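You operate a simulated robot arm through the tools that you are given. There is no shell and no other tool. Be economical: measure what you need, move in short steps, check, and stop when the job is done.

The job below is to be done with a simulated two-armed robot. You get a single attempt, and the scene is never put back.

Task
Ring out the teal lead with the tester and its remote unit.
Fine: set the range printed on the unit, hold the unit while you press its button once, wait for PASS, switch off.

Only the result counts: the job must be done as asked and must still hold three seconds after the hand-in. Knocking over, shifting, dropping, spilling or breaking anything else fails it.

Robot
Two 6-joint arms with two-finger parallel grippers on one trunk, on a base that drives. Base frame: it is fixed to the floor where the robot stands at the start and does not move with it; the origin is under the middle of the robot, x ahead of it, y to its left, z up; the surface under the hand at the start is at about z = 780. Readings come in mm, degrees, newtons and seconds.
The left shoulder is at the start at [60, 187, 1147], the right one opposite. With the tool pointing down near the work surface each hand reaches from about 100 to 600 mm from the robot's upright axis, wherever it stands, measured 20 degrees to its own side. Places, roughly: button of the remote unit [300, 0, 900]; range knob [500, 200, 900]; red button of the tester [500, 400, 900]; screen of the tester [600, 300, 900]; teal plug (8x4x3 cm) [400, 200, 800]. Payload 1.57 kg a hand.
The tool frame of a hand sits at the grasp point between the pads (the TCP): z along the fingers, y along the line on which they close. The tips reach 30 mm beyond it. Largest opening 110 mm; finger width 24, thickness 12; the body of the gripper, 48 by 112 mm, starts 78 mm behind the TCP.
Orientation is that of the tool frame in the base frame, as [roll, pitch, yaw] about the fixed x, y, z axes, in that order (R = Rz(yaw) Ry(pitch) Rx(roll)). With the fingers straight down and closing along the base's y, the tool's x points along the base's -x, its y along +y and its z along -z.

Tools
- The arms move only by the tool jog_arm. It takes "left_deltas", "right_deltas" or both (then of equal length, played together; a hand with none holds still); each is text: rows parted by semicolons, each of 7 numbers parted by spaces: the turn, a rotation vector about the tool's x, y, z in degrees, then the shift along the tool's x, y, z in cm, then the gripper command, from -1 (fully open) to 1 (shut), values between in proportion. In form: rx ry rz dx dy dz jaw; .... A call has 1 to 10 rows; each row shifts and turns the commanded pose from where the row before left it, along the tool's axes as they then stand. Each row takes 0.2 s and may step no farther than 50 mm and 8.6 degrees from the row before; otherwise, or with a gripper value out of range, the whole call is refused. A pose out of reach is approached as far as the arm can. The call stops where the force on the tool passes 80 N (or 10 N more than at its start, if that is more) or the arm is blocked; 0.2 s more then pass. The fingers move at their own pace (about 153 mm/s each) and stop on an object; they squeeze with about 36 N. The grip force told is the motor's: it shows also when the fingers shut on nothing. Time passes only in rows, and 0.2 s behind the last, so rows that do not move let the fingers close. The reply holds the time, the measured pose of the TCP, the force on the tool along the base axes, the opening and the grip force, in the units named above and with some noise, with the torque about the TCP (base axes, N m) and any sound that the robot's microphone picked up, and new pictures: "pictures" is both (left out), scene, wrist or none (wrist: the cameras of the hands that moved).
- Cameras (640 x 400 px; columns grow to the right, rows downward): "scene" is now at [6.6, 20.2, 1679.5]; the picture's right is [0.26, -0.97, 0.00], its down [-0.82, -0.22, -0.53] and it looks along [0.52, 0.14, -0.85] (base axes); focal length 248 px, centre (320, 200). "left" rides on the left gripper at [70, -16, -141] in its tool frame; the picture's right is [0.23, 0.97, 0.00], its down [-0.86, 0.20, -0.48] and it looks along [-0.47, 0.11, 0.88] (tool axes); focal length 222 px, centre (320, 200). "right" rides on the right gripper at [70, 16, -141] in its tool frame; the picture's right is [-0.23, 0.97, 0.00], its down [-0.86, -0.20, -0.48] and it looks along [-0.47, -0.11, 0.88] (tool axes); focal length 222 px, centre (320, 200). There is no depth. A picture from a camera that has moved, and an enlarged one, comes with that camera's place and axes in the base frame and with its lens.
- move_column(by): slides the trunk up (or, below 0, down) by that many mm; the arms and the scene camera ride with it, the base frame stays. It gives what a move gives, with no picture.
- base_move(legs): drives the robot by 1 to 6 legs, each [ahead, left, turn to the left] in mm, mm and degrees, along the robot's own axes; the way and the turn of a leg run together, so that a leg with both is an arc; at most 1500 mm and 180 degrees a leg. The arms and the cameras ride along, it lands a little off, and it stops where it bumps. It gives what a move gives, and a new picture of the scene camera.
- turn_head(pan, tilt): turns the head with the scene camera to pan (to the left, within 86 degrees either way) and tilt (down, from -29 to 69), counted from straight ahead of the robot. It gives what a move gives, and a new picture of the scene camera.
- zoom(camera, box): a new picture of the part [left, top, right, bottom] of that camera's present view, enlarged. The clock stands still meanwhile.
- close_job(): hands the job in; it is judged then, once.

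Go step by step. Nothing tells you exact positions but the pictures and the camera data: compare them with the known pose of the tool, close in by small moves and look again before you grip or let go. The budget is 120 turns and 260 pictures, counting those below and the enlarged ones. Unless the task says otherwise, let go and move clear before handing in.

The tools are called after ">>>" as a command line: name --argument value ..., lists and objects as JSON in quotes. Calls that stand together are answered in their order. jog_arm: Moves the arms, as the interface text tells. Its arguments: {"type":"object","properties":{"left_deltas":{"type":"string"},"right_deltas":{"type":"string"},"pictures":{"type":"string","enum":["both","scene","wrist","none"]}},"required":[]} The other tools are called the same way: move_column (by) slides the trunk up or down; base_move (legs) drives the base; turn_head (pan, tilt) turns the head that bears the scene camera; zoom (camera, box) takes an enlarged picture of a part of a camera's view; close_job () hands the job in.

At the start:

```text
t: 0.0
left_tool_pos: [309.0, 313.5, 1130.9]
left_tool_rot: [180.0, 0.0, -179.9]
left_force: [0.5, 0.1, -0.5]
left_moment: [0.0, 0.01, 0.02]
left_finger_gap: 110.1
left_grip_force: 0.0
right_tool_pos: [398.6, -74.4, 1236.4]
right_tool_rot: [179.9, 0.0, 180.0]
right_force: [0.0, 0.5, 1.2]
right_moment: [-0.01, 0.0, 0.0]
right_finger_gap: 109.9
right_grip_force: 0.1
trunk travel left (down, up): [-775.0, 215.0]
robot x, y, heading: [-1.3, 0.2, -0.1]
head pan, tilt: [15.1, 57.7]
```

scene: 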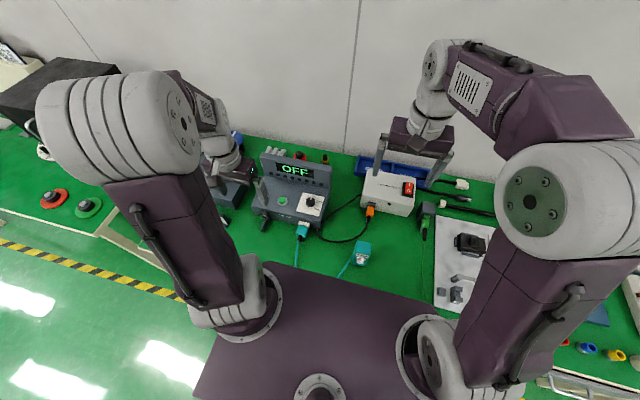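
right: 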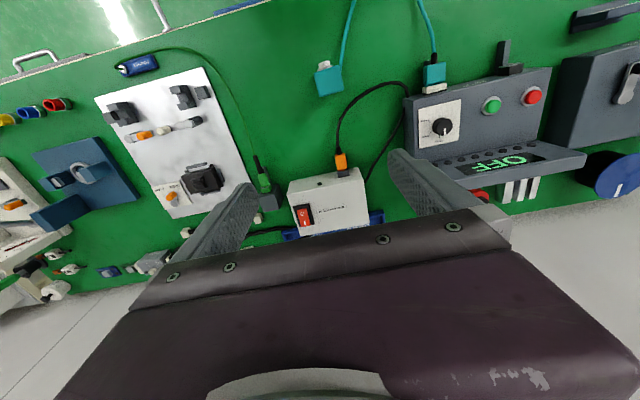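
left: 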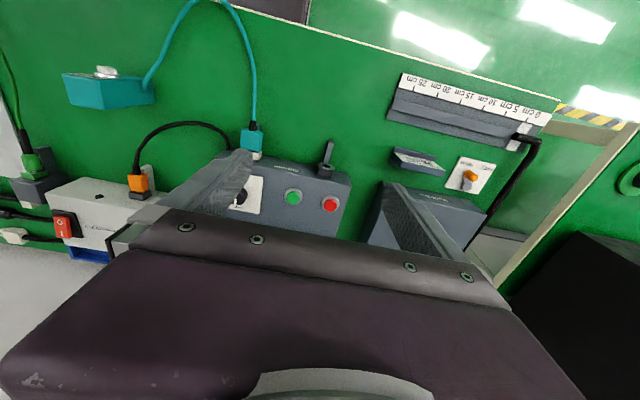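

I see the tester (screen OFF, knob, green and red buttons), a teal lead already plugged in with a teal plug at its far end, and other devices. I'll zoom in to read the labels and find the remote unit.

>>> zoom --camera "scene" --box '[240, 140, 340, 240]'

>>> zoom --camera "scene" --box '[330, 150, 490, 290]'

>>> zoom --camera "right" --box '[280, 30, 600, 220]'

>>> zoom --camera "left" --box '[20, 20, 360, 240]'

```text
4.00 times, centred on (290, 190) of scene
camera zoom: at [6.6, 20.2, 1679.5], right [0.26, -0.97, 0.0], down [-0.82, -0.22, -0.53], along [0.52, 0.14, -0.85], focal length 992 px, centre (440, 240)
```

zoom: 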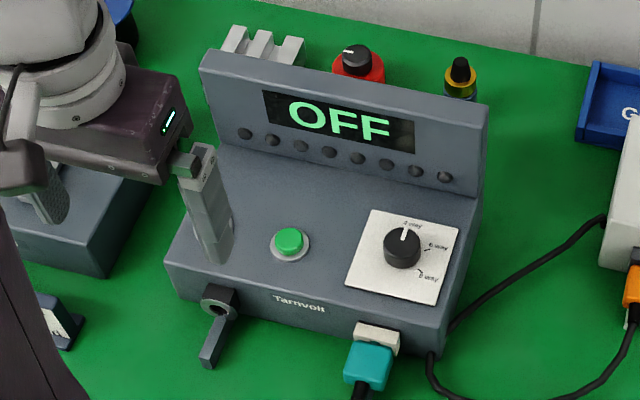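

```text
2.86 times, centred on (410, 220) of scene
camera zoom: at [6.6, 20.2, 1679.5], right [0.26, -0.97, 0.0], down [-0.82, -0.22, -0.53], along [0.52, 0.14, -0.85], focal length 709 px, centre (63, 143)
```

zoom: 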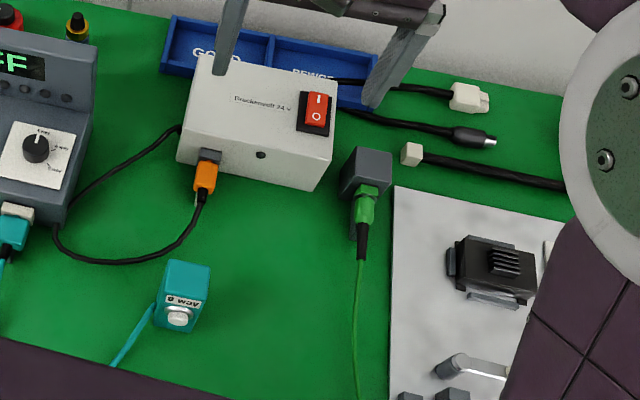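

```text
2.00 times, centred on (440, 125) of right
camera zoom: at [330.5, -57.1, 1377.6], right [0.23, 0.97, 0.0], down [0.86, -0.2, 0.48], along [0.47, -0.11, -0.88], focal length 444 px, centre (80, 350)
```

zoom: 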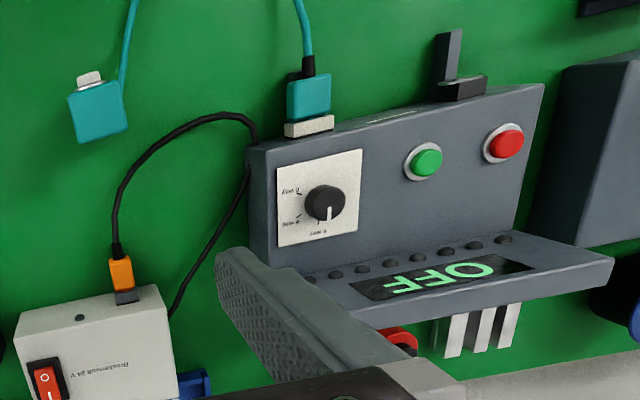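

```text
1.82 times, centred on (190, 130) of left
camera zoom: at [240.9, 298.0, 1269.5], right [-0.23, 0.97, 0.0], down [0.86, 0.2, 0.48], along [0.47, 0.11, -0.88], focal length 404 px, centre (556, 327)
```

zoom: 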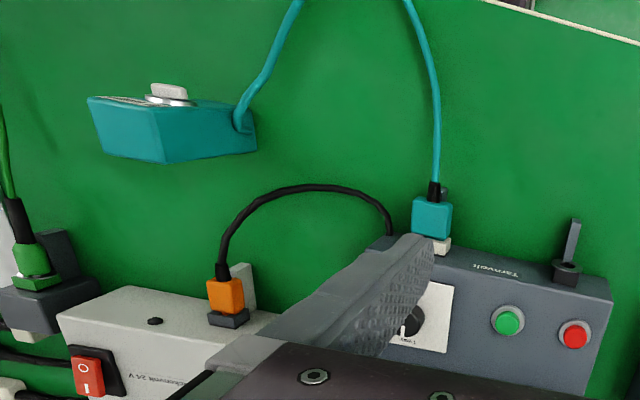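

The remote unit is the teal box with a label and a silver button. I zoom in to read the label, the knob marks, the supply rocker and the lever.

>>> zoom --camera "scene" --box '[346, 236, 386, 272]'

>>> zoom --camera "scene" --box '[290, 188, 330, 220]'

>>> zoom --camera "right" --box '[405, 90, 475, 150]'

>>> zoom --camera "left" --box '[50, 50, 170, 120]'

```text
11.11 times, centred on (366, 254) of scene
camera zoom: at [6.6, 20.2, 1679.5], right [0.26, -0.97, 0.0], down [-0.82, -0.22, -0.53], along [0.52, 0.14, -0.85], focal length 2757 px, centre (-191, -400)
```

zoom: 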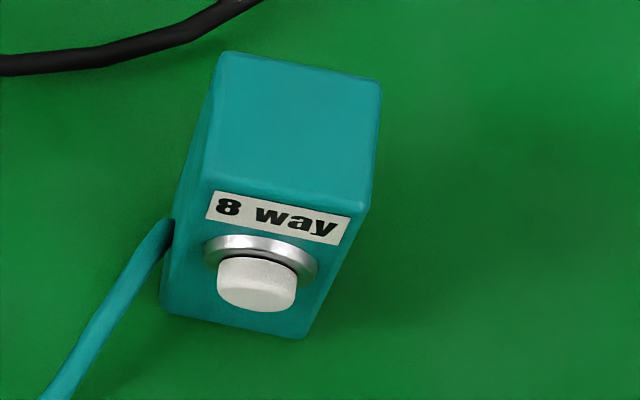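

```text
12.50 times, centred on (310, 204) of scene
camera zoom: at [6.6, 20.2, 1679.5], right [0.26, -0.97, 0.0], down [-0.82, -0.22, -0.53], along [0.52, 0.14, -0.85], focal length 3102 px, centre (445, 150)
```

zoom: 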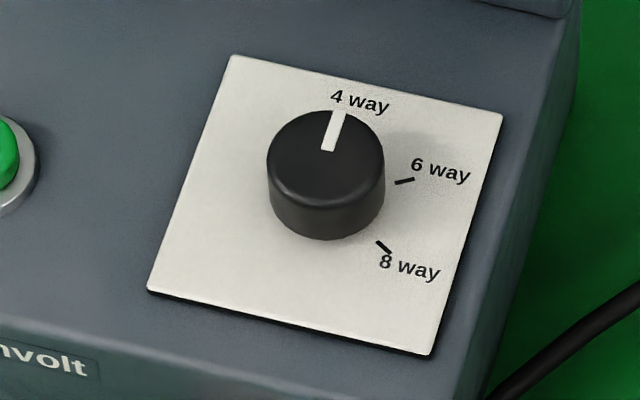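

```text
6.67 times, centred on (440, 120) of right
camera zoom: at [330.5, -57.1, 1377.6], right [0.23, 0.97, 0.0], down [0.86, -0.2, 0.48], along [0.47, -0.11, -0.88], focal length 1481 px, centre (-480, 733)
```

zoom: 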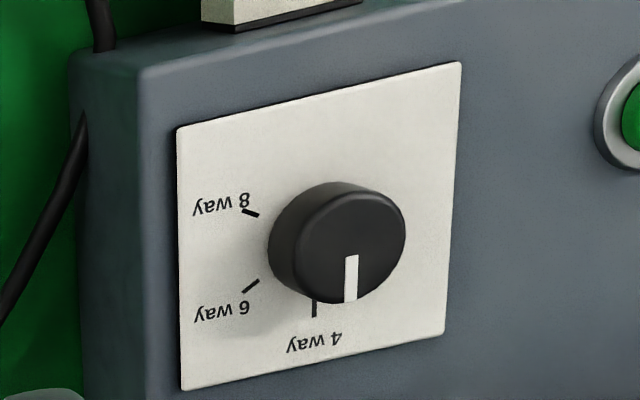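

```text
5.33 times, centred on (110, 85) of left
camera zoom: at [240.9, 298.0, 1269.5], right [-0.23, 0.97, 0.0], down [0.86, 0.2, 0.48], along [0.47, 0.11, -0.88], focal length 1185 px, centre (1440, 813)
```

zoom: 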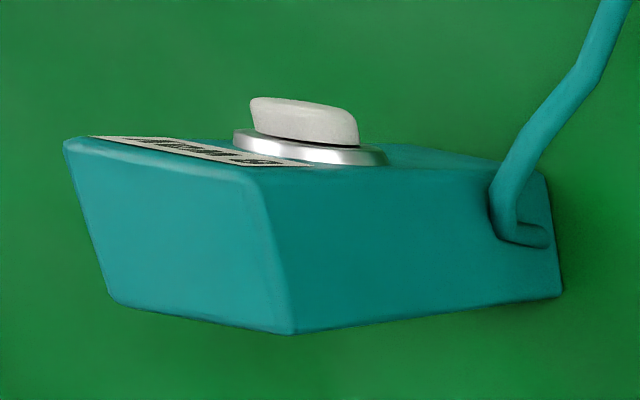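

The unit stands upright (about 42x48x120 mm, front at x≈320, y≈-40, top z≈898) with an "8 way" label and its button facing the robot; the knob is on "4 way". I check the plug's seating, the lever and the supply rocker next.

>>> zoom --camera "scene" --box '[285, 210, 325, 245]'

>>> zoom --camera "right" --box '[395, 30, 555, 130]'

>>> zoom --camera "left" --box '[220, 110, 370, 220]'

>>> zoom --camera "right" --box '[280, 140, 380, 240]'

```text
11.43 times, centred on (305, 228) of scene
camera zoom: at [6.6, 20.2, 1679.5], right [0.26, -0.97, 0.0], down [-0.82, -0.22, -0.53], along [0.52, 0.14, -0.85], focal length 2836 px, centre (491, -114)
```

zoom: 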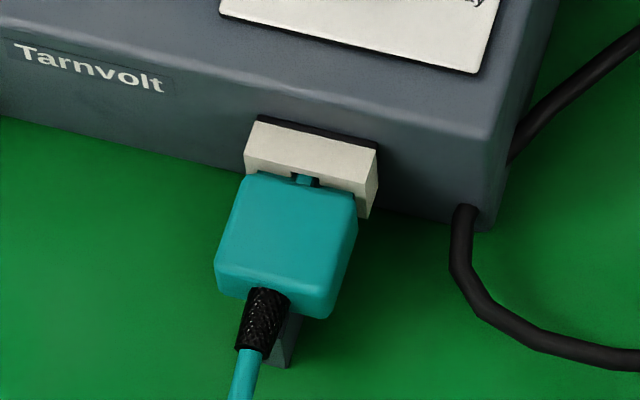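

```text
4.00 times, centred on (475, 80) of right
camera zoom: at [330.5, -57.1, 1377.6], right [0.23, 0.97, 0.0], down [0.86, -0.2, 0.48], along [0.47, -0.11, -0.88], focal length 888 px, centre (-300, 680)
```

zoom: 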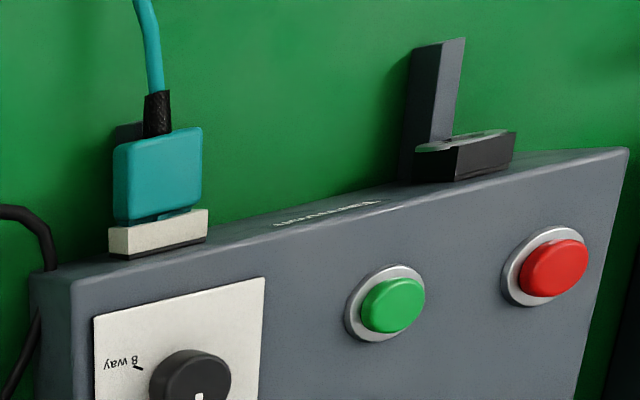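

```text
3.64 times, centred on (295, 165) of left
camera zoom: at [240.9, 298.0, 1269.5], right [-0.23, 0.97, 0.0], down [0.86, 0.2, 0.48], along [0.47, 0.11, -0.88], focal length 808 px, centre (411, 327)
```

zoom: 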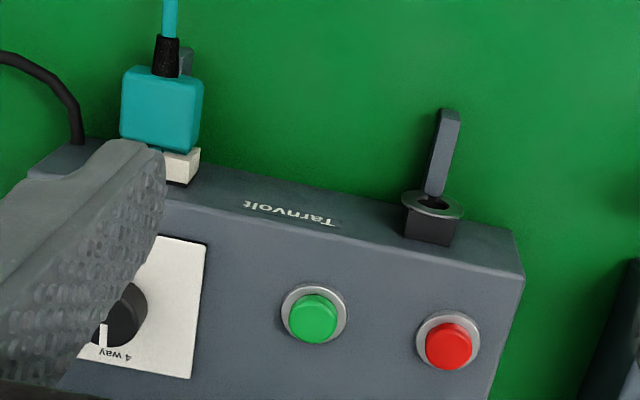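

```text
4.00 times, centred on (330, 190) of right
camera zoom: at [330.5, -57.1, 1377.6], right [0.23, 0.97, 0.0], down [0.86, -0.2, 0.48], along [0.47, -0.11, -0.88], focal length 888 px, centre (280, 240)
```

zoom: 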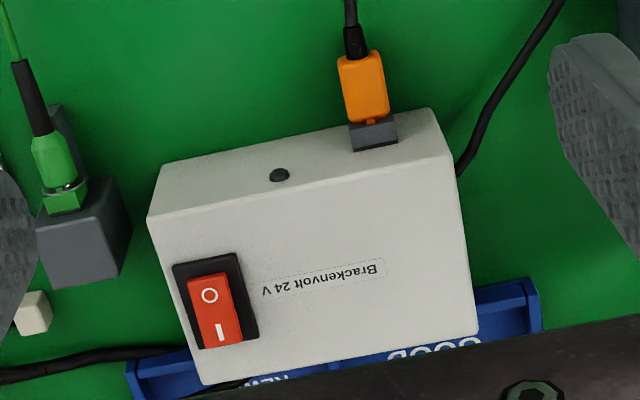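

The supply looks on (the screen is lit), and the plug may or may not be fully seated. I bring the left hand lower over the tester to look at the plug, lever and knob up close.

>>> jog_arm --left_deltas "0 0 0 -0.525 -2.34 3.275 -1;0 0 0 -0.525 -2.34 3.275 -1;0 0 0 -0.525 -2.34 3.275 -1;0 0 0 -0.525 -2.34 3.275 -1" --pictures "both"

>>> zoom --camera "left" --box '[240, 100, 400, 200]'

```text
t: 1.0
left_tool_pos: [330.1, 224.0, 999.4]
left_tool_rot: [180.0, -0.1, -180.0]
left_force: [0.2, -0.7, -0.2]
left_moment: [0.0, -0.01, -0.01]
left_finger_gap: 110.0
left_grip_force: 0.1
right_tool_pos: [400.0, -75.4, 1235.9]
right_tool_rot: [179.9, -0.2, 179.9]
right_force: [0.5, 0.0, -0.1]
right_moment: [0.02, 0.0, 0.01]
right_finger_gap: 109.9
right_grip_force: 0.1
trunk travel left (down, up): [-775.0, 215.0]
robot x, y, heading: [2.3, 2.7, -0.1]
head pan, tilt: [15.1, 57.7]
camera scene: at [8.4, 19.6, 1679.5], right [0.26, -0.97, 0.0], down [-0.82, -0.22, -0.53], along [0.51, 0.14, -0.85], focal length 248 px, centre (320, 200)
camera left: at [261.6, 206.1, 1139.5], right [-0.23, 0.97, 0.0], down [0.86, 0.2, 0.48], along [0.46, 0.11, -0.88], focal length 222 px, centre (320, 200)
```

scene: 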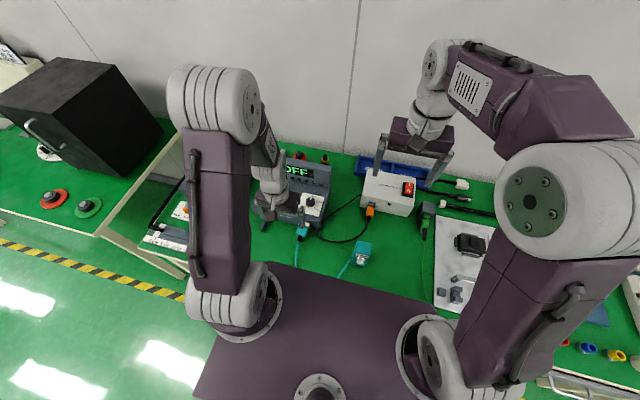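
left: 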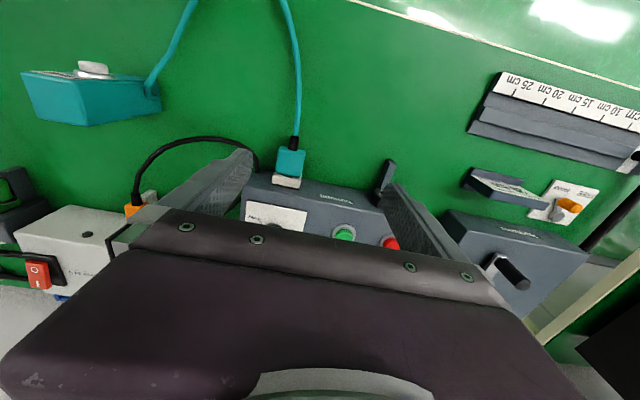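

```text
4.00 times, centred on (320, 150) of left
camera zoom: at [261.6, 206.1, 1139.5], right [-0.23, 0.97, 0.0], down [0.86, 0.2, 0.48], along [0.46, 0.11, -0.88], focal length 888 px, centre (320, 400)
```

zoom: 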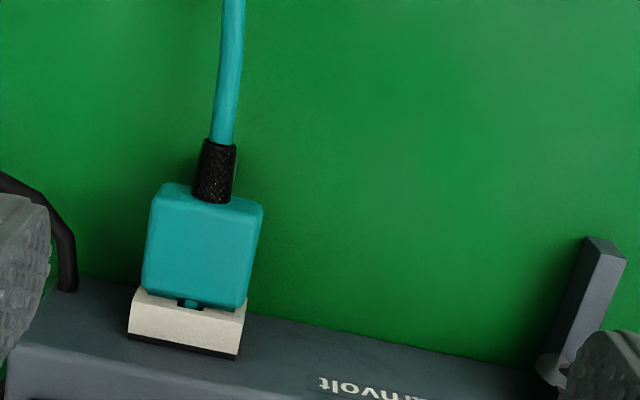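

The plug looks seated, with its keyed latch in the socket. The green button at about (468,294) is the likely on switch, so I close the left fingers and move over it.

>>> jog_arm --left_deltas "0 0 0 -3.45 1.75 1.5 1;0 0 0 -3.45 1.75 1.5 1;0 0 0 -3.45 1.75 1.5 1;0 0 0 -3.45 1.75 1.5 1;0 0 0 0 0 0 1" --pictures "both"

>>> zoom --camera "left" --box '[200, 60, 440, 210]'

>>> zoom --camera "scene" --box '[240, 140, 340, 240]'

```text
t: 2.2
left_tool_pos: [468.1, 290.6, 940.6]
left_tool_rot: [-180.0, 0.0, -179.9]
left_force: [0.2, 0.0, -0.8]
left_moment: [0.04, 0.01, 0.04]
left_finger_gap: 0.2
left_grip_force: 21.4
right_tool_pos: [399.2, -74.2, 1237.8]
right_tool_rot: [-179.9, 0.0, -180.0]
right_force: [-0.3, -0.1, -0.1]
right_moment: [-0.02, -0.01, -0.02]
right_finger_gap: 109.9
right_grip_force: 0.1
trunk travel left (down, up): [-775.0, 215.0]
robot x, y, heading: [3.7, 1.5, -0.0]
head pan, tilt: [15.1, 57.7]
camera scene: at [6.2, 19.7, 1679.5], right [0.26, -0.97, 0.0], down [-0.82, -0.22, -0.53], along [0.52, 0.14, -0.85], focal length 248 px, centre (320, 200)
camera left: at [398.2, 274.0, 1080.1], right [-0.23, 0.97, 0.0], down [0.86, 0.2, 0.48], along [0.47, 0.11, -0.88], focal length 222 px, centre (320, 200)
```

scene: 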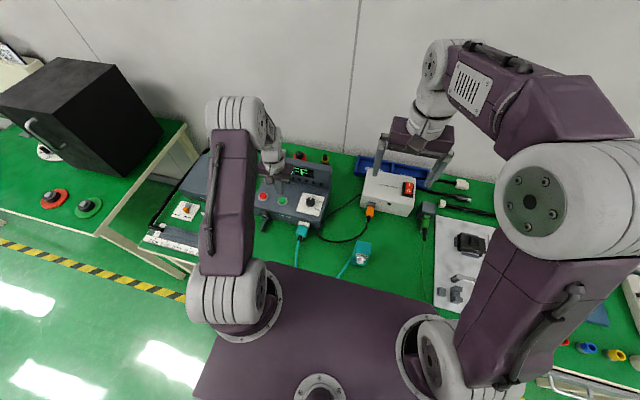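
left: 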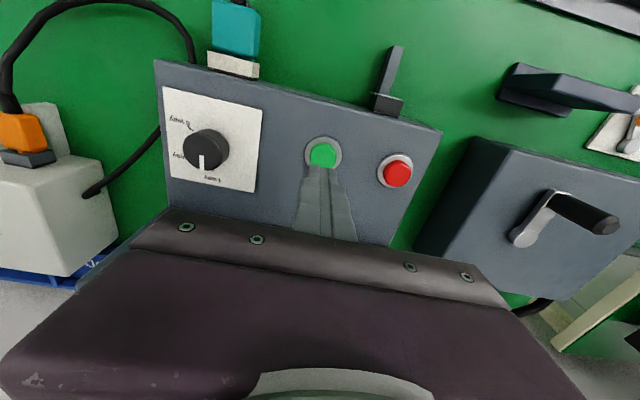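

```text
2.67 times, centred on (320, 135) of left
camera zoom: at [398.2, 274.0, 1080.1], right [-0.23, 0.97, 0.0], down [0.86, 0.2, 0.48], along [0.47, 0.11, -0.88], focal length 592 px, centre (320, 373)
```

zoom: 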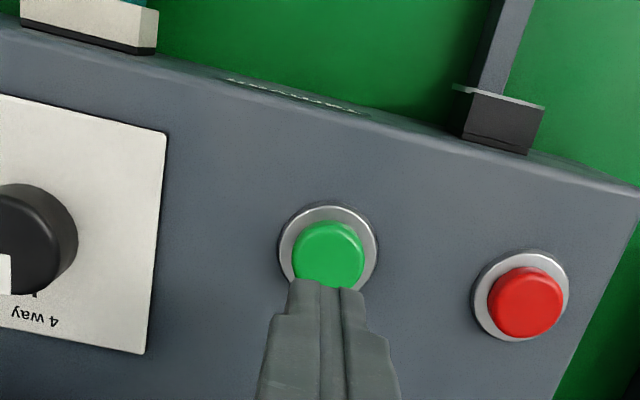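

```text
4.00 times, centred on (290, 190) of scene
camera zoom: at [6.2, 19.7, 1679.5], right [0.26, -0.97, 0.0], down [-0.82, -0.22, -0.53], along [0.52, 0.14, -0.85], focal length 992 px, centre (440, 240)
```

zoom: 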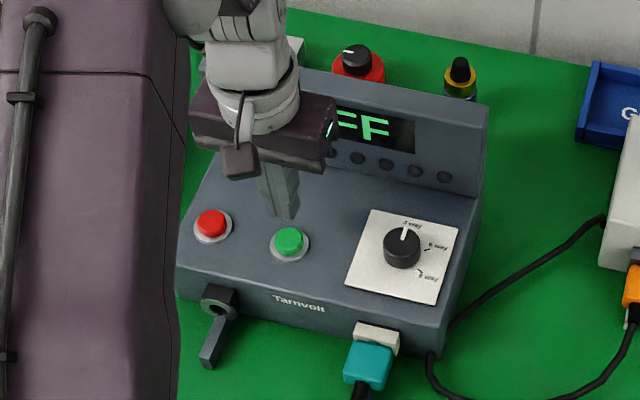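

Fingertips are over the green button (about 466,293). I descend gently toward it.

>>> jog_arm --left_deltas "0 0 0 0.2 0.25 2.2 1;0 0 0 0 0 0.5 1;0 0 0 0 0 0.3 1;0 0 0 0 0 0.3 1;0 0 0 0 0 0 1" --pictures "none"

>>> zoom --camera "left" --box '[240, 80, 400, 180]'

```text
t: 3.4
left_tool_pos: [465.7, 292.4, 906.8]
left_tool_rot: [180.0, 0.0, 179.9]
left_force: [-0.6, 0.0, -0.1]
left_moment: [0.01, 0.01, -0.02]
left_finger_gap: 0.0
left_grip_force: 21.3
right_tool_pos: [399.6, -74.2, 1236.5]
right_tool_rot: [180.0, 0.0, 180.0]
right_force: [-0.2, 0.1, -0.5]
right_moment: [0.05, 0.02, 0.02]
right_finger_gap: 109.9
right_grip_force: 0.0
trunk travel left (down, up): [-775.0, 215.0]
robot x, y, heading: [-0.4, -0.0, -0.3]
head pan, tilt: [15.1, 57.7]
```

```text
4.00 times, centred on (320, 130) of left
camera zoom: at [397.8, 276.3, 1045.7], right [-0.23, 0.97, 0.0], down [0.85, 0.2, 0.48], along [0.47, 0.11, -0.88], focal length 888 px, centre (320, 480)
```

zoom: 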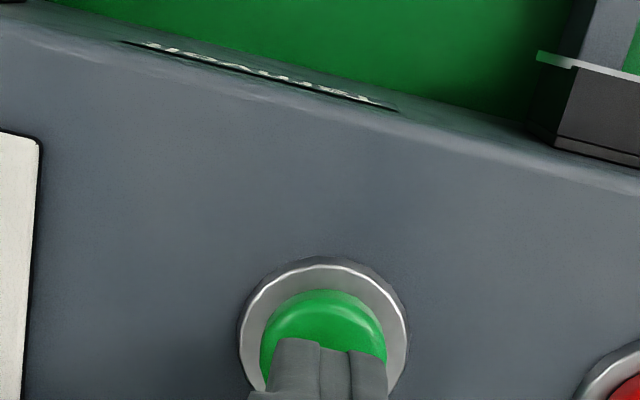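

No contact yet with the tips at z≈877. I continue down in 2 mm steps.

>>> jog_arm --left_deltas "0 0 0 0 0 0.2 1;0 0 0 0 0 0.2 1;0 0 0 0 0 0.2 1;0 0 0 0 0 0.2 1;0 0 0 0 0 0.1 1;0 0 0 0 0 0 1" --pictures "scene"

>>> zoom --camera "left" --box '[240, 80, 400, 180]'

>>> zoom --camera "scene" --box '[240, 140, 340, 240]'

```text
t: 4.8
left_tool_pos: [467.0, 292.8, 897.9]
left_tool_rot: [180.0, 0.1, 179.9]
left_force: [-0.8, 0.6, 1.0]
left_moment: [-0.05, 0.02, -0.02]
left_finger_gap: 0.0
left_grip_force: 21.3
right_tool_pos: [399.2, -74.3, 1236.0]
right_tool_rot: [180.0, 0.1, -180.0]
right_force: [0.5, -1.0, 0.4]
right_moment: [0.0, -0.02, 0.0]
right_finger_gap: 110.2
right_grip_force: 0.1
trunk travel left (down, up): [-775.0, 215.0]
robot x, y, heading: [1.0, -0.8, 0.1]
head pan, tilt: [15.1, 57.7]
camera scene: at [6.5, 20.2, 1679.5], right [0.26, -0.97, 0.0], down [-0.82, -0.22, -0.53], along [0.52, 0.14, -0.85], focal length 248 px, centre (320, 200)
```

scene: 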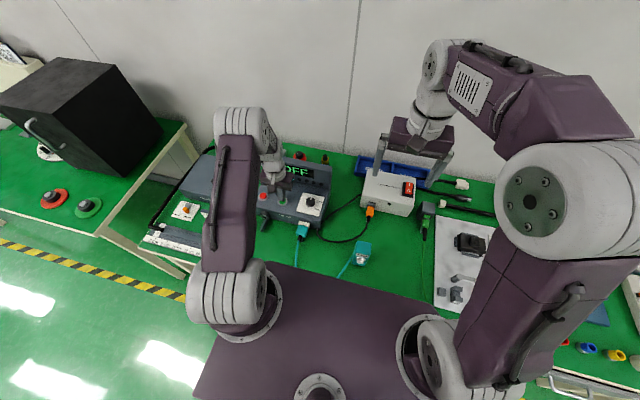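

```text
4.00 times, centred on (320, 130) of left
camera zoom: at [397.3, 276.5, 1036.4], right [-0.23, 0.97, 0.0], down [0.86, 0.2, 0.48], along [0.47, 0.11, -0.88], focal length 888 px, centre (320, 480)
```

zoom: 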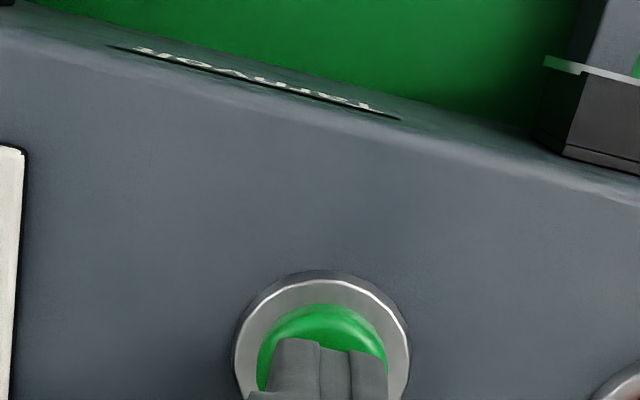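

```text
4.00 times, centred on (290, 190) of scene
camera zoom: at [6.5, 20.2, 1679.5], right [0.26, -0.97, 0.0], down [-0.82, -0.22, -0.53], along [0.52, 0.14, -0.85], focal length 992 px, centre (440, 240)
```

zoom: 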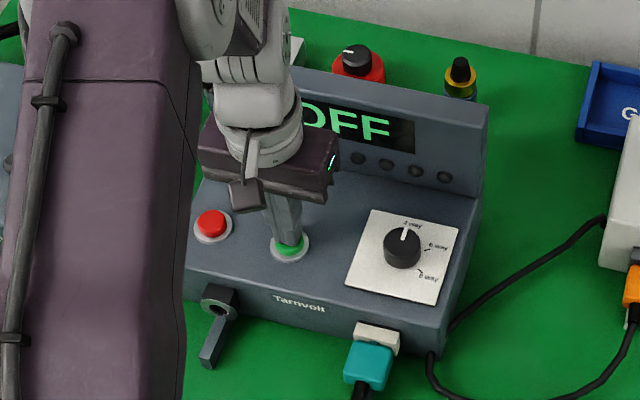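

Just about touching. I press on a few millimetres, watching the force and the screen.

>>> jog_arm --left_deltas "0 0 0 0 0 0.15 1;0 0 0 0 0 0.15 1;0 0 0 0 0 0.15 1;0 0 0 0 0 0 1" --pictures "none"

>>> zoom --camera "scene" --box '[260, 150, 330, 220]'

```text
t: 5.8
left_tool_pos: [466.2, 293.7, 893.4]
left_tool_rot: [179.9, 0.2, 179.9]
left_force: [-0.6, 0.0, 17.0]
left_moment: [-0.01, 0.06, -0.05]
left_finger_gap: 0.2
left_grip_force: 21.3
right_tool_pos: [396.9, -75.7, 1236.5]
right_tool_rot: [179.9, 0.0, -179.9]
right_force: [0.3, 0.0, 0.8]
right_moment: [0.03, -0.02, 0.02]
right_finger_gap: 110.1
right_grip_force: 0.1
trunk travel left (down, up): [-775.0, 215.0]
robot x, y, heading: [-0.1, -0.8, 0.0]
head pan, tilt: [15.1, 57.7]
heard: click
```

```text
5.71 times, centred on (295, 185) of scene
camera zoom: at [3.9, 18.6, 1679.7], right [0.26, -0.97, 0.0], down [-0.82, -0.22, -0.54], along [0.52, 0.14, -0.84], focal length 1418 px, centre (463, 286)
```

zoom: 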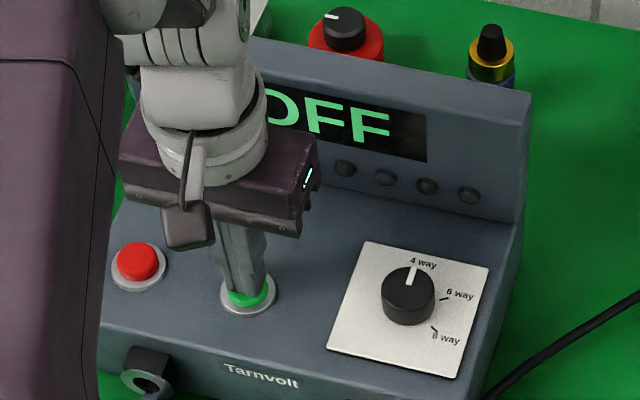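

A click was heard. I retract straight up and look at the screen again.

>>> jog_arm --left_deltas "0 0 0 0 0 -0.5 1;0 0 0 0 0 -2 1;0 0 0 0 0 -3 1;0 0 0 0 0 0 1" --pictures "none"

>>> zoom --camera "scene" --box '[240, 140, 340, 240]'

```text
t: 6.8
left_tool_pos: [468.8, 293.0, 947.0]
left_tool_rot: [180.0, -0.1, 180.0]
left_force: [0.5, 0.5, -0.4]
left_moment: [0.0, 0.01, -0.01]
left_finger_gap: 0.1
left_grip_force: 21.2
right_tool_pos: [399.7, -74.1, 1235.5]
right_tool_rot: [180.0, 0.0, -179.9]
right_force: [0.4, 0.0, 0.4]
right_moment: [0.04, 0.0, 0.02]
right_finger_gap: 110.0
right_grip_force: 0.3
trunk travel left (down, up): [-775.0, 215.0]
robot x, y, heading: [1.5, -2.0, 0.1]
head pan, tilt: [15.1, 57.7]
```

```text
4.00 times, centred on (290, 190) of scene
camera zoom: at [7.5, 20.7, 1679.5], right [0.26, -0.97, 0.0], down [-0.82, -0.22, -0.53], along [0.52, 0.14, -0.85], focal length 992 px, centre (440, 240)
```

zoom: 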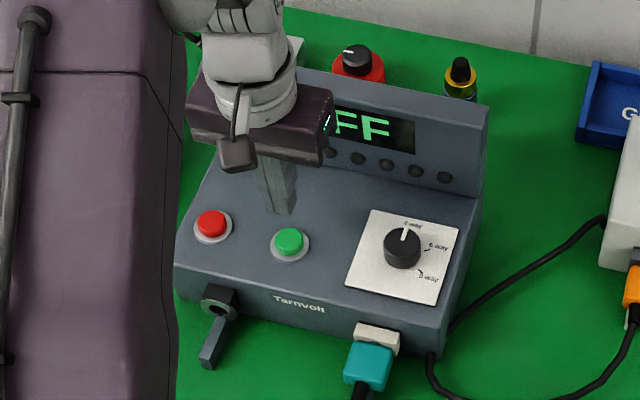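

The green button clicked but the screen still reads OFF. I check the supply's rocker state and the lever more closely.

>>> zoom --camera "scene" --box '[392, 172, 422, 202]'

>>> zoom --camera "right" --box '[280, 195, 330, 235]'

>>> zoom --camera "right" --box '[320, 135, 370, 180]'

>>> zoom --camera "left" --box '[340, 30, 460, 120]'

```text
13.33 times, centred on (407, 187) of scene
camera zoom: at [7.5, 20.7, 1679.5], right [0.26, -0.97, 0.0], down [-0.82, -0.22, -0.53], along [0.52, 0.14, -0.85], focal length 3308 px, centre (-840, 373)
```

zoom: 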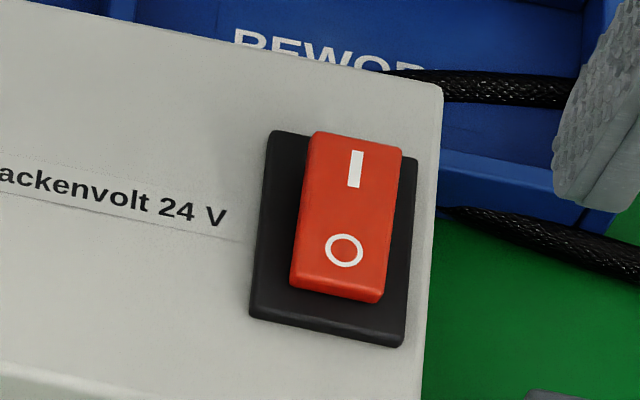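

```text
10.00 times, centred on (305, 215) of right
camera zoom: at [331.1, -56.8, 1377.4], right [0.23, 0.97, 0.0], down [0.86, -0.2, 0.48], along [0.47, -0.11, -0.88], focal length 2221 px, centre (470, 50)
```

zoom: 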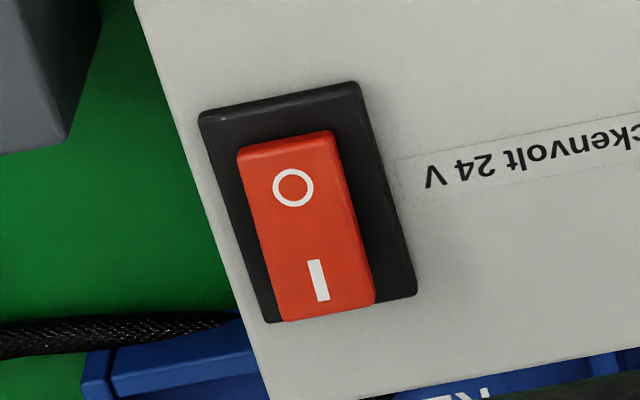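

```text
8.89 times, centred on (345, 158) of right
camera zoom: at [331.1, -56.8, 1377.4], right [0.23, 0.97, 0.0], down [0.86, -0.2, 0.48], along [0.47, -0.11, -0.88], focal length 1974 px, centre (98, 578)
```

zoom: 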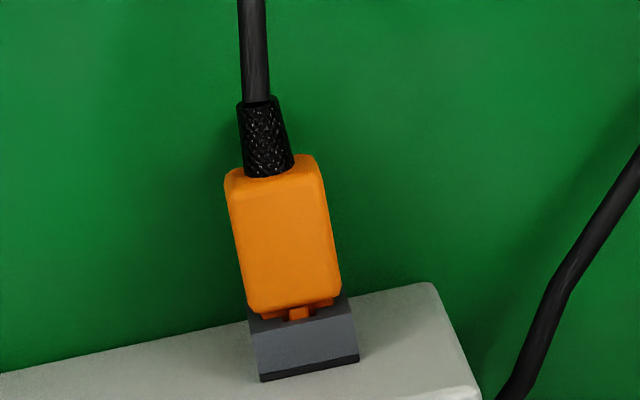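

```text
4.44 times, centred on (400, 75) of left
camera zoom: at [399.9, 276.3, 1086.6], right [-0.23, 0.97, 0.0], down [0.86, 0.2, 0.48], along [0.47, 0.11, -0.88], focal length 987 px, centre (-36, 756)
```

zoom: 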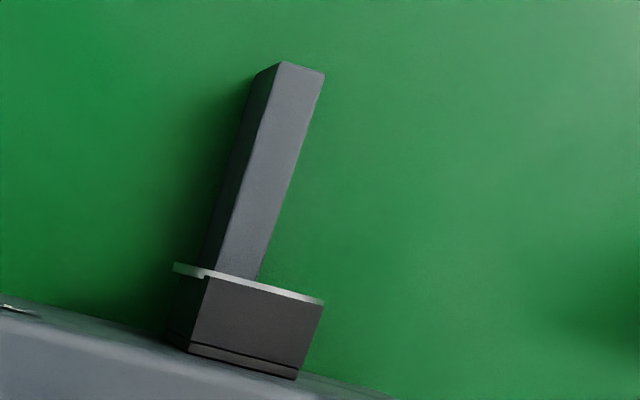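

From these views I can't tell whether the supply rocker is on or off. I bring the right hand's camera down for an oblique look at it.

>>> jog_arm --right_deltas "0 0 0 -1.683 -1.7 4.1 -1;0 0 0 -1.683 -1.7 4.1 -1;0 0 0 -1.683 -1.7 4.1 -1;0 0 0 -1.683 -1.7 4.1 -1;0 0 0 -1.683 -1.7 4.1 -1;0 0 0 -1.683 -1.7 4.1 -1;0 -7.5 0 0 0 0 -1;0 -7.5 0 0 0 0 -1;0 -7.5 0 0 0 0 -1;0 -7.5 0 0 0 0 -1" --pictures "both"

>>> zoom --camera "right" --box '[240, 100, 400, 200]'

```text
t: 9.0
left_tool_pos: [467.9, 291.7, 947.4]
left_tool_rot: [-179.9, 0.0, 180.0]
left_force: [0.3, 0.9, -1.0]
left_moment: [0.01, -0.02, -0.01]
left_finger_gap: 0.0
left_grip_force: 21.3
right_tool_pos: [500.6, -179.7, 990.9]
right_tool_rot: [-180.0, 30.1, -180.0]
right_force: [-0.1, -0.5, -0.2]
right_moment: [-0.03, 0.0, -0.02]
right_finger_gap: 109.8
right_grip_force: 0.1
right hand out of reach, approached as far as the arm can: row 9
trunk travel left (down, up): [-775.0, 215.0]
robot x, y, heading: [0.4, -0.5, 0.1]
head pan, tilt: [15.1, 57.7]
camera scene: at [5.6, 20.2, 1679.5], right [0.26, -0.97, 0.0], down [-0.82, -0.22, -0.53], along [0.52, 0.14, -0.85], focal length 248 px, centre (320, 200)
camera right: at [369.5, -163.0, 1077.8], right [0.2, 0.97, 0.11], down [0.5, -0.2, 0.84], along [0.84, -0.11, -0.53], focal length 222 px, centre (320, 200)
```

scene: 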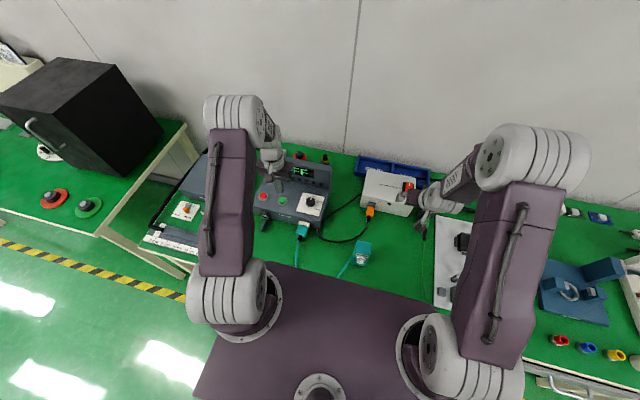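
right: 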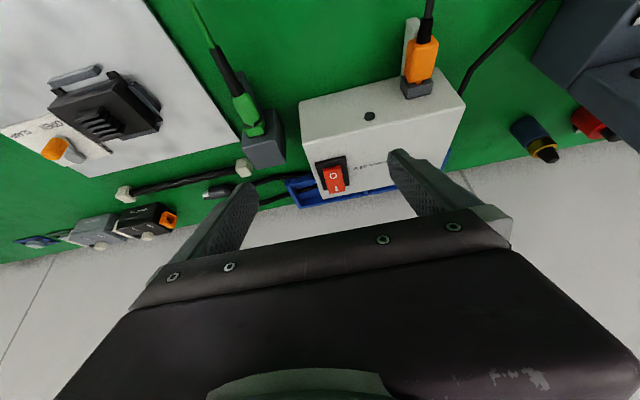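

```text
4.00 times, centred on (320, 150) of right
camera zoom: at [369.5, -163.0, 1077.8], right [0.2, 0.97, 0.11], down [0.5, -0.2, 0.84], along [0.84, -0.11, -0.53], focal length 888 px, centre (320, 400)
```

zoom: 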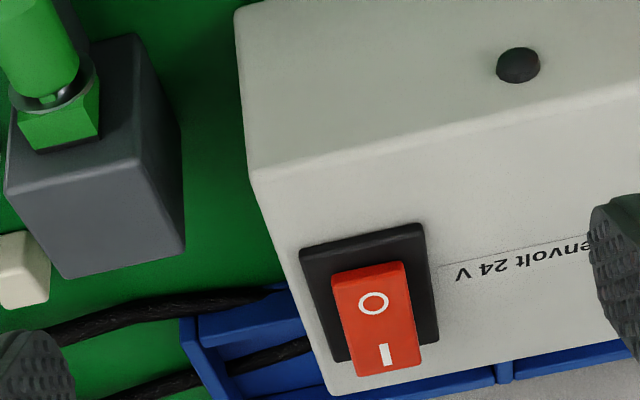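

The rocker's "I" end stands about 15–20 mm higher than the "O" end, so the supply may be off. It's only a guess, so first I try the tester's red button, which is close and harmless if it only switches off.

>>> jog_arm --left_deltas "0 0 0 0.15 4.1 0 1;0 0 0 0.15 4.1 0 1;0 0 0 0 0 4.0 1;0 0 0 0 0 0.5 1;0 0 0 0 0 0.3 1;0 0 0 0 0 0.2 1;0 0 0 0 0 0.2 1;0 0 0 0 0 0.15 1;0 0 0 0 0 0 1" --pictures "none"

>>> zoom --camera "scene" --box '[240, 140, 340, 240]'

>>> zoom --camera "left" --box '[240, 80, 400, 180]'

```text
t: 11.0
left_tool_pos: [462.9, 375.4, 894.2]
left_tool_rot: [180.0, -0.1, 180.0]
left_force: [1.2, 0.0, 3.5]
left_moment: [0.0, -0.04, -0.04]
left_finger_gap: 0.1
left_grip_force: 21.8
right_tool_pos: [500.0, -180.3, 990.6]
right_tool_rot: [180.0, 30.0, -180.0]
right_force: [0.3, -0.4, 1.1]
right_moment: [0.03, 0.05, 0.0]
right_finger_gap: 110.2
right_grip_force: 0.0
trunk travel left (down, up): [-775.0, 215.0]
robot x, y, heading: [2.3, -0.2, 0.1]
head pan, tilt: [15.1, 57.7]
heard: click
```

```text
4.00 times, centred on (290, 190) of scene
camera zoom: at [6.6, 19.9, 1679.5], right [0.26, -0.97, 0.0], down [-0.82, -0.22, -0.53], along [0.52, 0.14, -0.85], focal length 992 px, centre (440, 240)
```

zoom: 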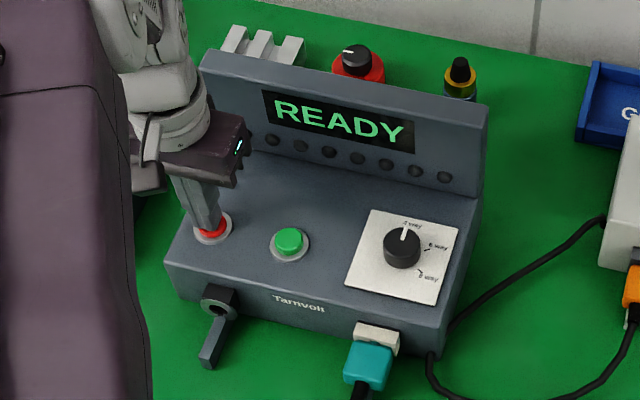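

```text
4.00 times, centred on (320, 130) of left
camera zoom: at [394.7, 359.0, 1033.4], right [-0.23, 0.97, 0.0], down [0.85, 0.2, 0.48], along [0.47, 0.11, -0.88], focal length 888 px, centre (320, 480)
```

zoom: 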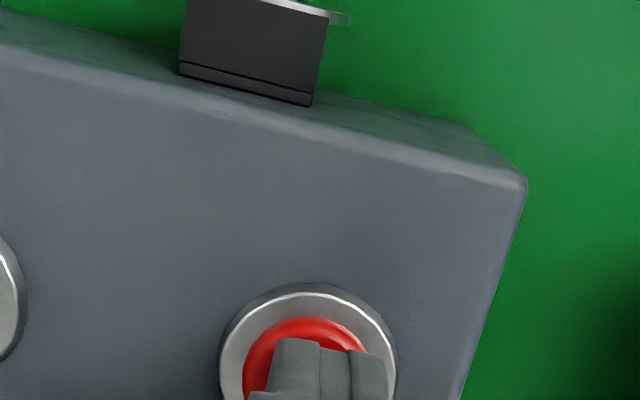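

READY appeared: the red button toggles power. I release it, then move the left hand over the knob with partly open jaws and turn it +60° so it can later turn the knob 120° clockwise.

>>> jog_arm --left_deltas "0 0 0 0 0 -1 1;0 0 0 0 0 -4.5 1;0 0 0 -0.5 -4.7 -0.5 1;0 0 0 -0.5 -4.7 0 -0.1;0 0 0 -0.5 -4.7 0 -0.1;0 0 0 -0.5 -4.7 0 -0.1;0 0 -7.5 0 0 0 -0.1;0 0 -7.5 0 0 0 -0.1;0 0 -7.5 0 0 0 -0.1;0 0 -7.5 0 0 0 -0.1" --pictures "wrist"

>>> jog_arm --left_deltas "0 0 -7.5 0 0 0 -0.1;0 0 -7.5 0 0 0 -0.1;0 0 -7.5 0 0 0 -0.1;0 0 -7.5 0 0 0 -0.1" --pictures "both"

>>> zoom --camera "scene" --box '[260, 150, 340, 220]'

```text
t: 13.2
left_tool_pos: [482.8, 185.6, 951.4]
left_tool_rot: [-180.0, -0.1, -149.8]
left_force: [0.2, 0.2, -0.1]
left_moment: [-0.01, -0.01, -0.02]
left_finger_gap: 60.6
left_grip_force: 0.0
right_tool_pos: [500.3, -178.9, 990.7]
right_tool_rot: [180.0, 30.0, -179.9]
right_force: [1.0, 0.2, 0.0]
right_moment: [0.01, 0.02, 0.0]
right_finger_gap: 110.1
right_grip_force: 0.1
trunk travel left (down, up): [-775.0, 215.0]
robot x, y, heading: [2.8, -3.4, 0.2]
head pan, tilt: [15.1, 57.7]
camera left: at [432.0, 137.6, 1092.9], right [-0.69, 0.73, 0.0], down [0.64, 0.6, 0.48], along [0.35, 0.33, -0.88], focal length 222 px, centre (320, 200)
```

left: 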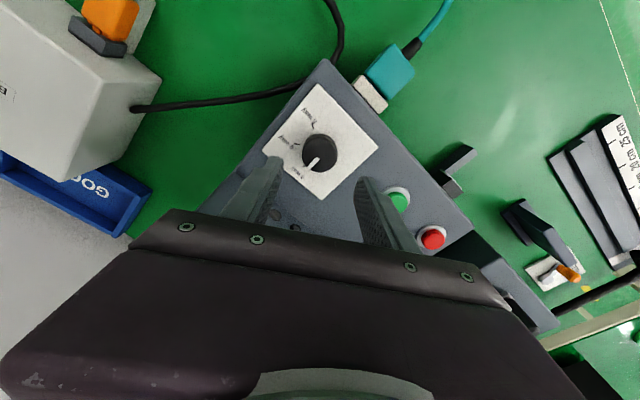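

```text
t: 14.2
left_tool_pos: [481.5, 186.1, 953.9]
left_tool_rot: [180.0, 0.1, -119.8]
left_force: [-0.2, 0.0, -0.5]
left_moment: [0.01, 0.01, 0.02]
left_finger_gap: 60.6
left_grip_force: 0.0
right_tool_pos: [500.2, -179.0, 990.1]
right_tool_rot: [-180.0, 30.0, -180.0]
right_force: [1.2, 0.0, -0.3]
right_moment: [-0.02, -0.02, 0.01]
right_finger_gap: 110.1
right_grip_force: 0.1
trunk travel left (down, up): [-775.0, 215.0]
robot x, y, heading: [2.4, 1.9, 0.2]
head pan, tilt: [15.1, 57.7]
camera scene: at [6.7, 20.2, 1679.5], right [0.26, -0.97, 0.0], down [-0.82, -0.22, -0.53], along [0.52, 0.14, -0.85], focal length 248 px, centre (320, 200)
camera left: at [463.1, 118.8, 1092.8], right [-0.96, 0.29, 0.0], down [0.25, 0.84, 0.48], along [0.14, 0.46, -0.88], focal length 222 px, centre (320, 200)
```

scene: 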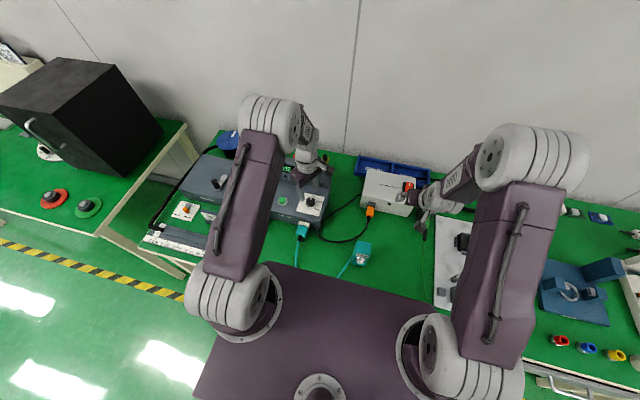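
left: 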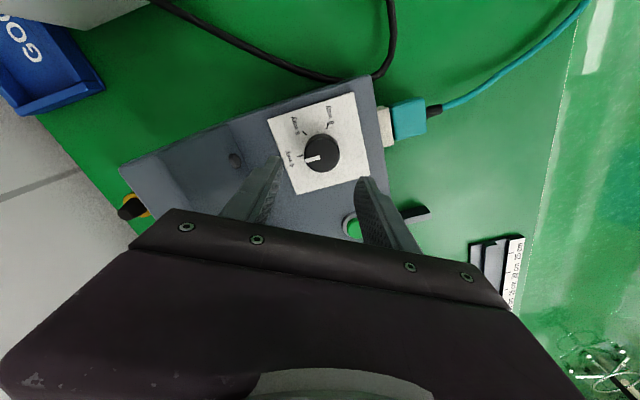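

```text
5.71 times, centred on (300, 185) of scene
camera zoom: at [6.7, 20.2, 1679.5], right [0.26, -0.97, 0.0], down [-0.82, -0.22, -0.53], along [0.52, 0.14, -0.85], focal length 1418 px, centre (434, 286)
```

zoom: 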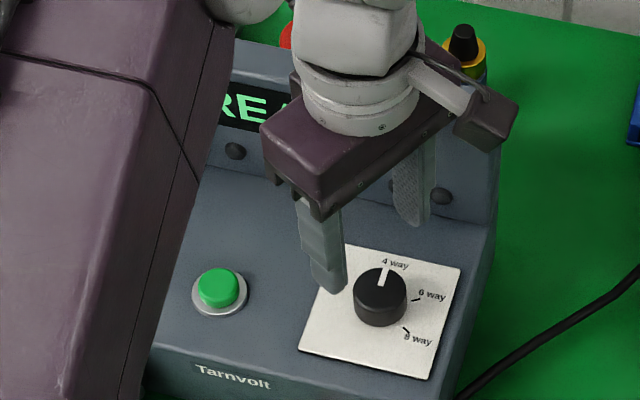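

The knob is centred near (483,184) from both views. I fine-adjust and descend partway with the jaws straddling it.

>>> jog_arm --left_deltas "0 0 0 0.1 -0.2 2 -0.1;0 0 0 0 0 2 -0.1;0 0 0 0 0 0 -0.1" --pictures "wrist"

>>> zoom --camera "left" --box '[220, 60, 440, 200]'

>>> zoom --camera "scene" --box '[260, 150, 340, 220]'

```text
t: 15.0
left_tool_pos: [482.6, 184.8, 914.5]
left_tool_rot: [180.0, 0.1, -120.0]
left_force: [-0.1, 0.0, 0.3]
left_moment: [0.03, 0.03, 0.01]
left_finger_gap: 60.7
left_grip_force: 0.0
right_tool_pos: [499.0, -179.2, 990.6]
right_tool_rot: [179.9, 29.9, -180.0]
right_force: [-0.4, -0.4, -0.1]
right_moment: [0.01, 0.01, 0.0]
right_finger_gap: 110.0
right_grip_force: 0.1
trunk travel left (down, up): [-775.0, 215.0]
robot x, y, heading: [1.8, -1.4, -0.1]
head pan, tilt: [15.1, 57.7]
camera left: at [463.2, 117.4, 1052.4], right [-0.96, 0.29, 0.0], down [0.25, 0.84, 0.48], along [0.14, 0.46, -0.88], focal length 222 px, centre (320, 200)
```

left: 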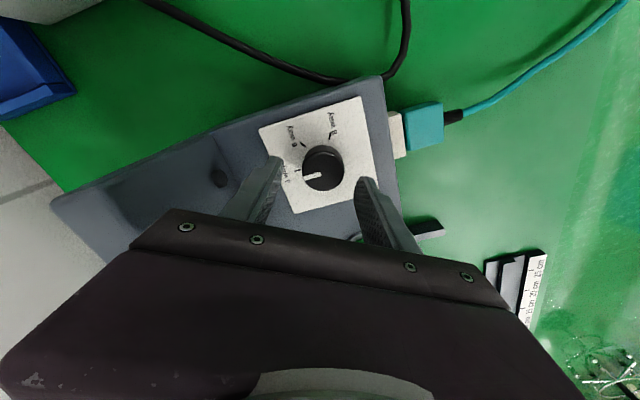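

```text
2.86 times, centred on (330, 130) of left
camera zoom: at [463.2, 117.4, 1052.4], right [-0.96, 0.29, 0.0], down [0.25, 0.84, 0.48], along [0.14, 0.46, -0.88], focal length 635 px, centre (291, 400)
```

zoom: 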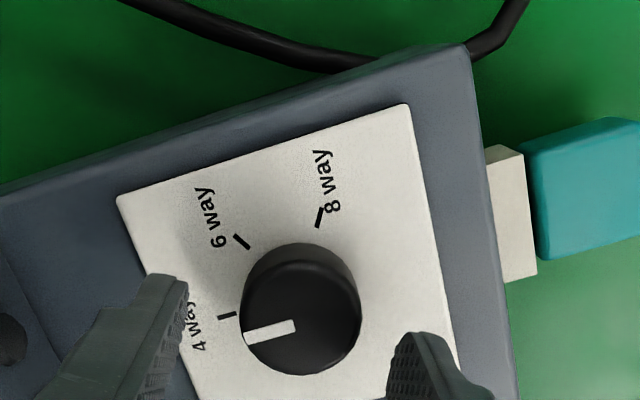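

```text
5.71 times, centred on (300, 185) of scene
camera zoom: at [6.2, 20.1, 1679.5], right [0.26, -0.97, 0.0], down [-0.82, -0.22, -0.53], along [0.52, 0.14, -0.85], focal length 1418 px, centre (434, 286)
```

zoom: 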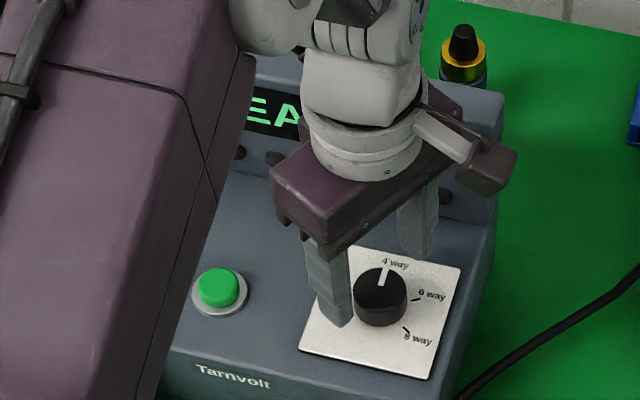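

The jaws are centred on the knob. I go down a bit more and close gently on it.

>>> jog_arm --left_deltas "0 0 0 0 0 1.5 -0.1;0 0 0 0 0 0.4 -0.1;0 0 0 0 0 0.3 -0.1;0 0 0 0 0 0.2 -0.1;0 0 0 0 0 0 -0.1" --pictures "none"

>>> zoom --camera "left" --box '[220, 60, 440, 200]'

>>> zoom --camera "scene" --box '[280, 180, 330, 220]'

```text
t: 16.2
left_tool_pos: [483.4, 184.0, 889.8]
left_tool_rot: [-179.9, 0.2, -120.0]
left_force: [1.9, 2.6, 7.4]
left_moment: [0.11, 0.24, -0.13]
left_finger_gap: 60.2
left_grip_force: 0.0
right_tool_pos: [500.7, -178.7, 990.6]
right_tool_rot: [179.9, 30.0, -180.0]
right_force: [-1.1, -0.7, -0.9]
right_moment: [0.01, -0.01, -0.02]
right_finger_gap: 110.1
right_grip_force: 0.0
trunk travel left (down, up): [-775.0, 215.0]
robot x, y, heading: [-3.3, 2.5, -0.1]
head pan, tilt: [15.1, 57.7]
```

```text
2.86 times, centred on (330, 130) of left
camera zoom: at [464.5, 116.9, 1029.5], right [-0.96, 0.29, 0.0], down [0.25, 0.84, 0.48], along [0.14, 0.46, -0.88], focal length 635 px, centre (291, 400)
```

zoom: 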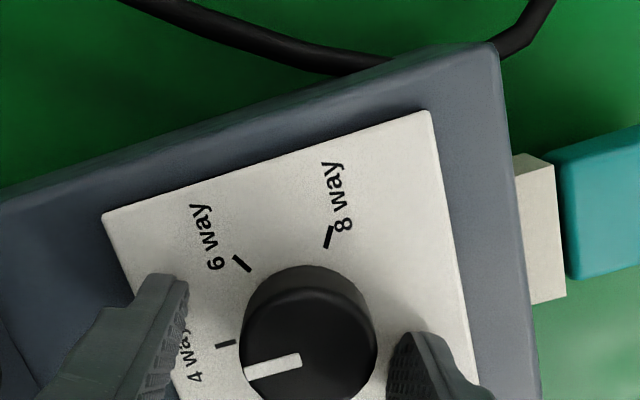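

```text
10.00 times, centred on (305, 200) of scene
camera zoom: at [6.0, 20.3, 1679.6], right [0.26, -0.97, 0.0], down [-0.82, -0.22, -0.53], along [0.52, 0.14, -0.85], focal length 2481 px, centre (470, 200)
```

zoom: 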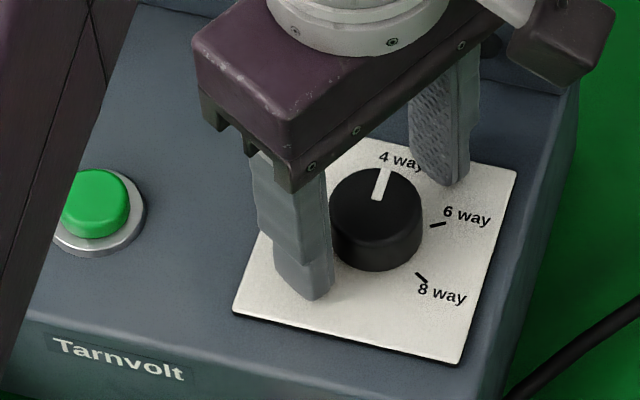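

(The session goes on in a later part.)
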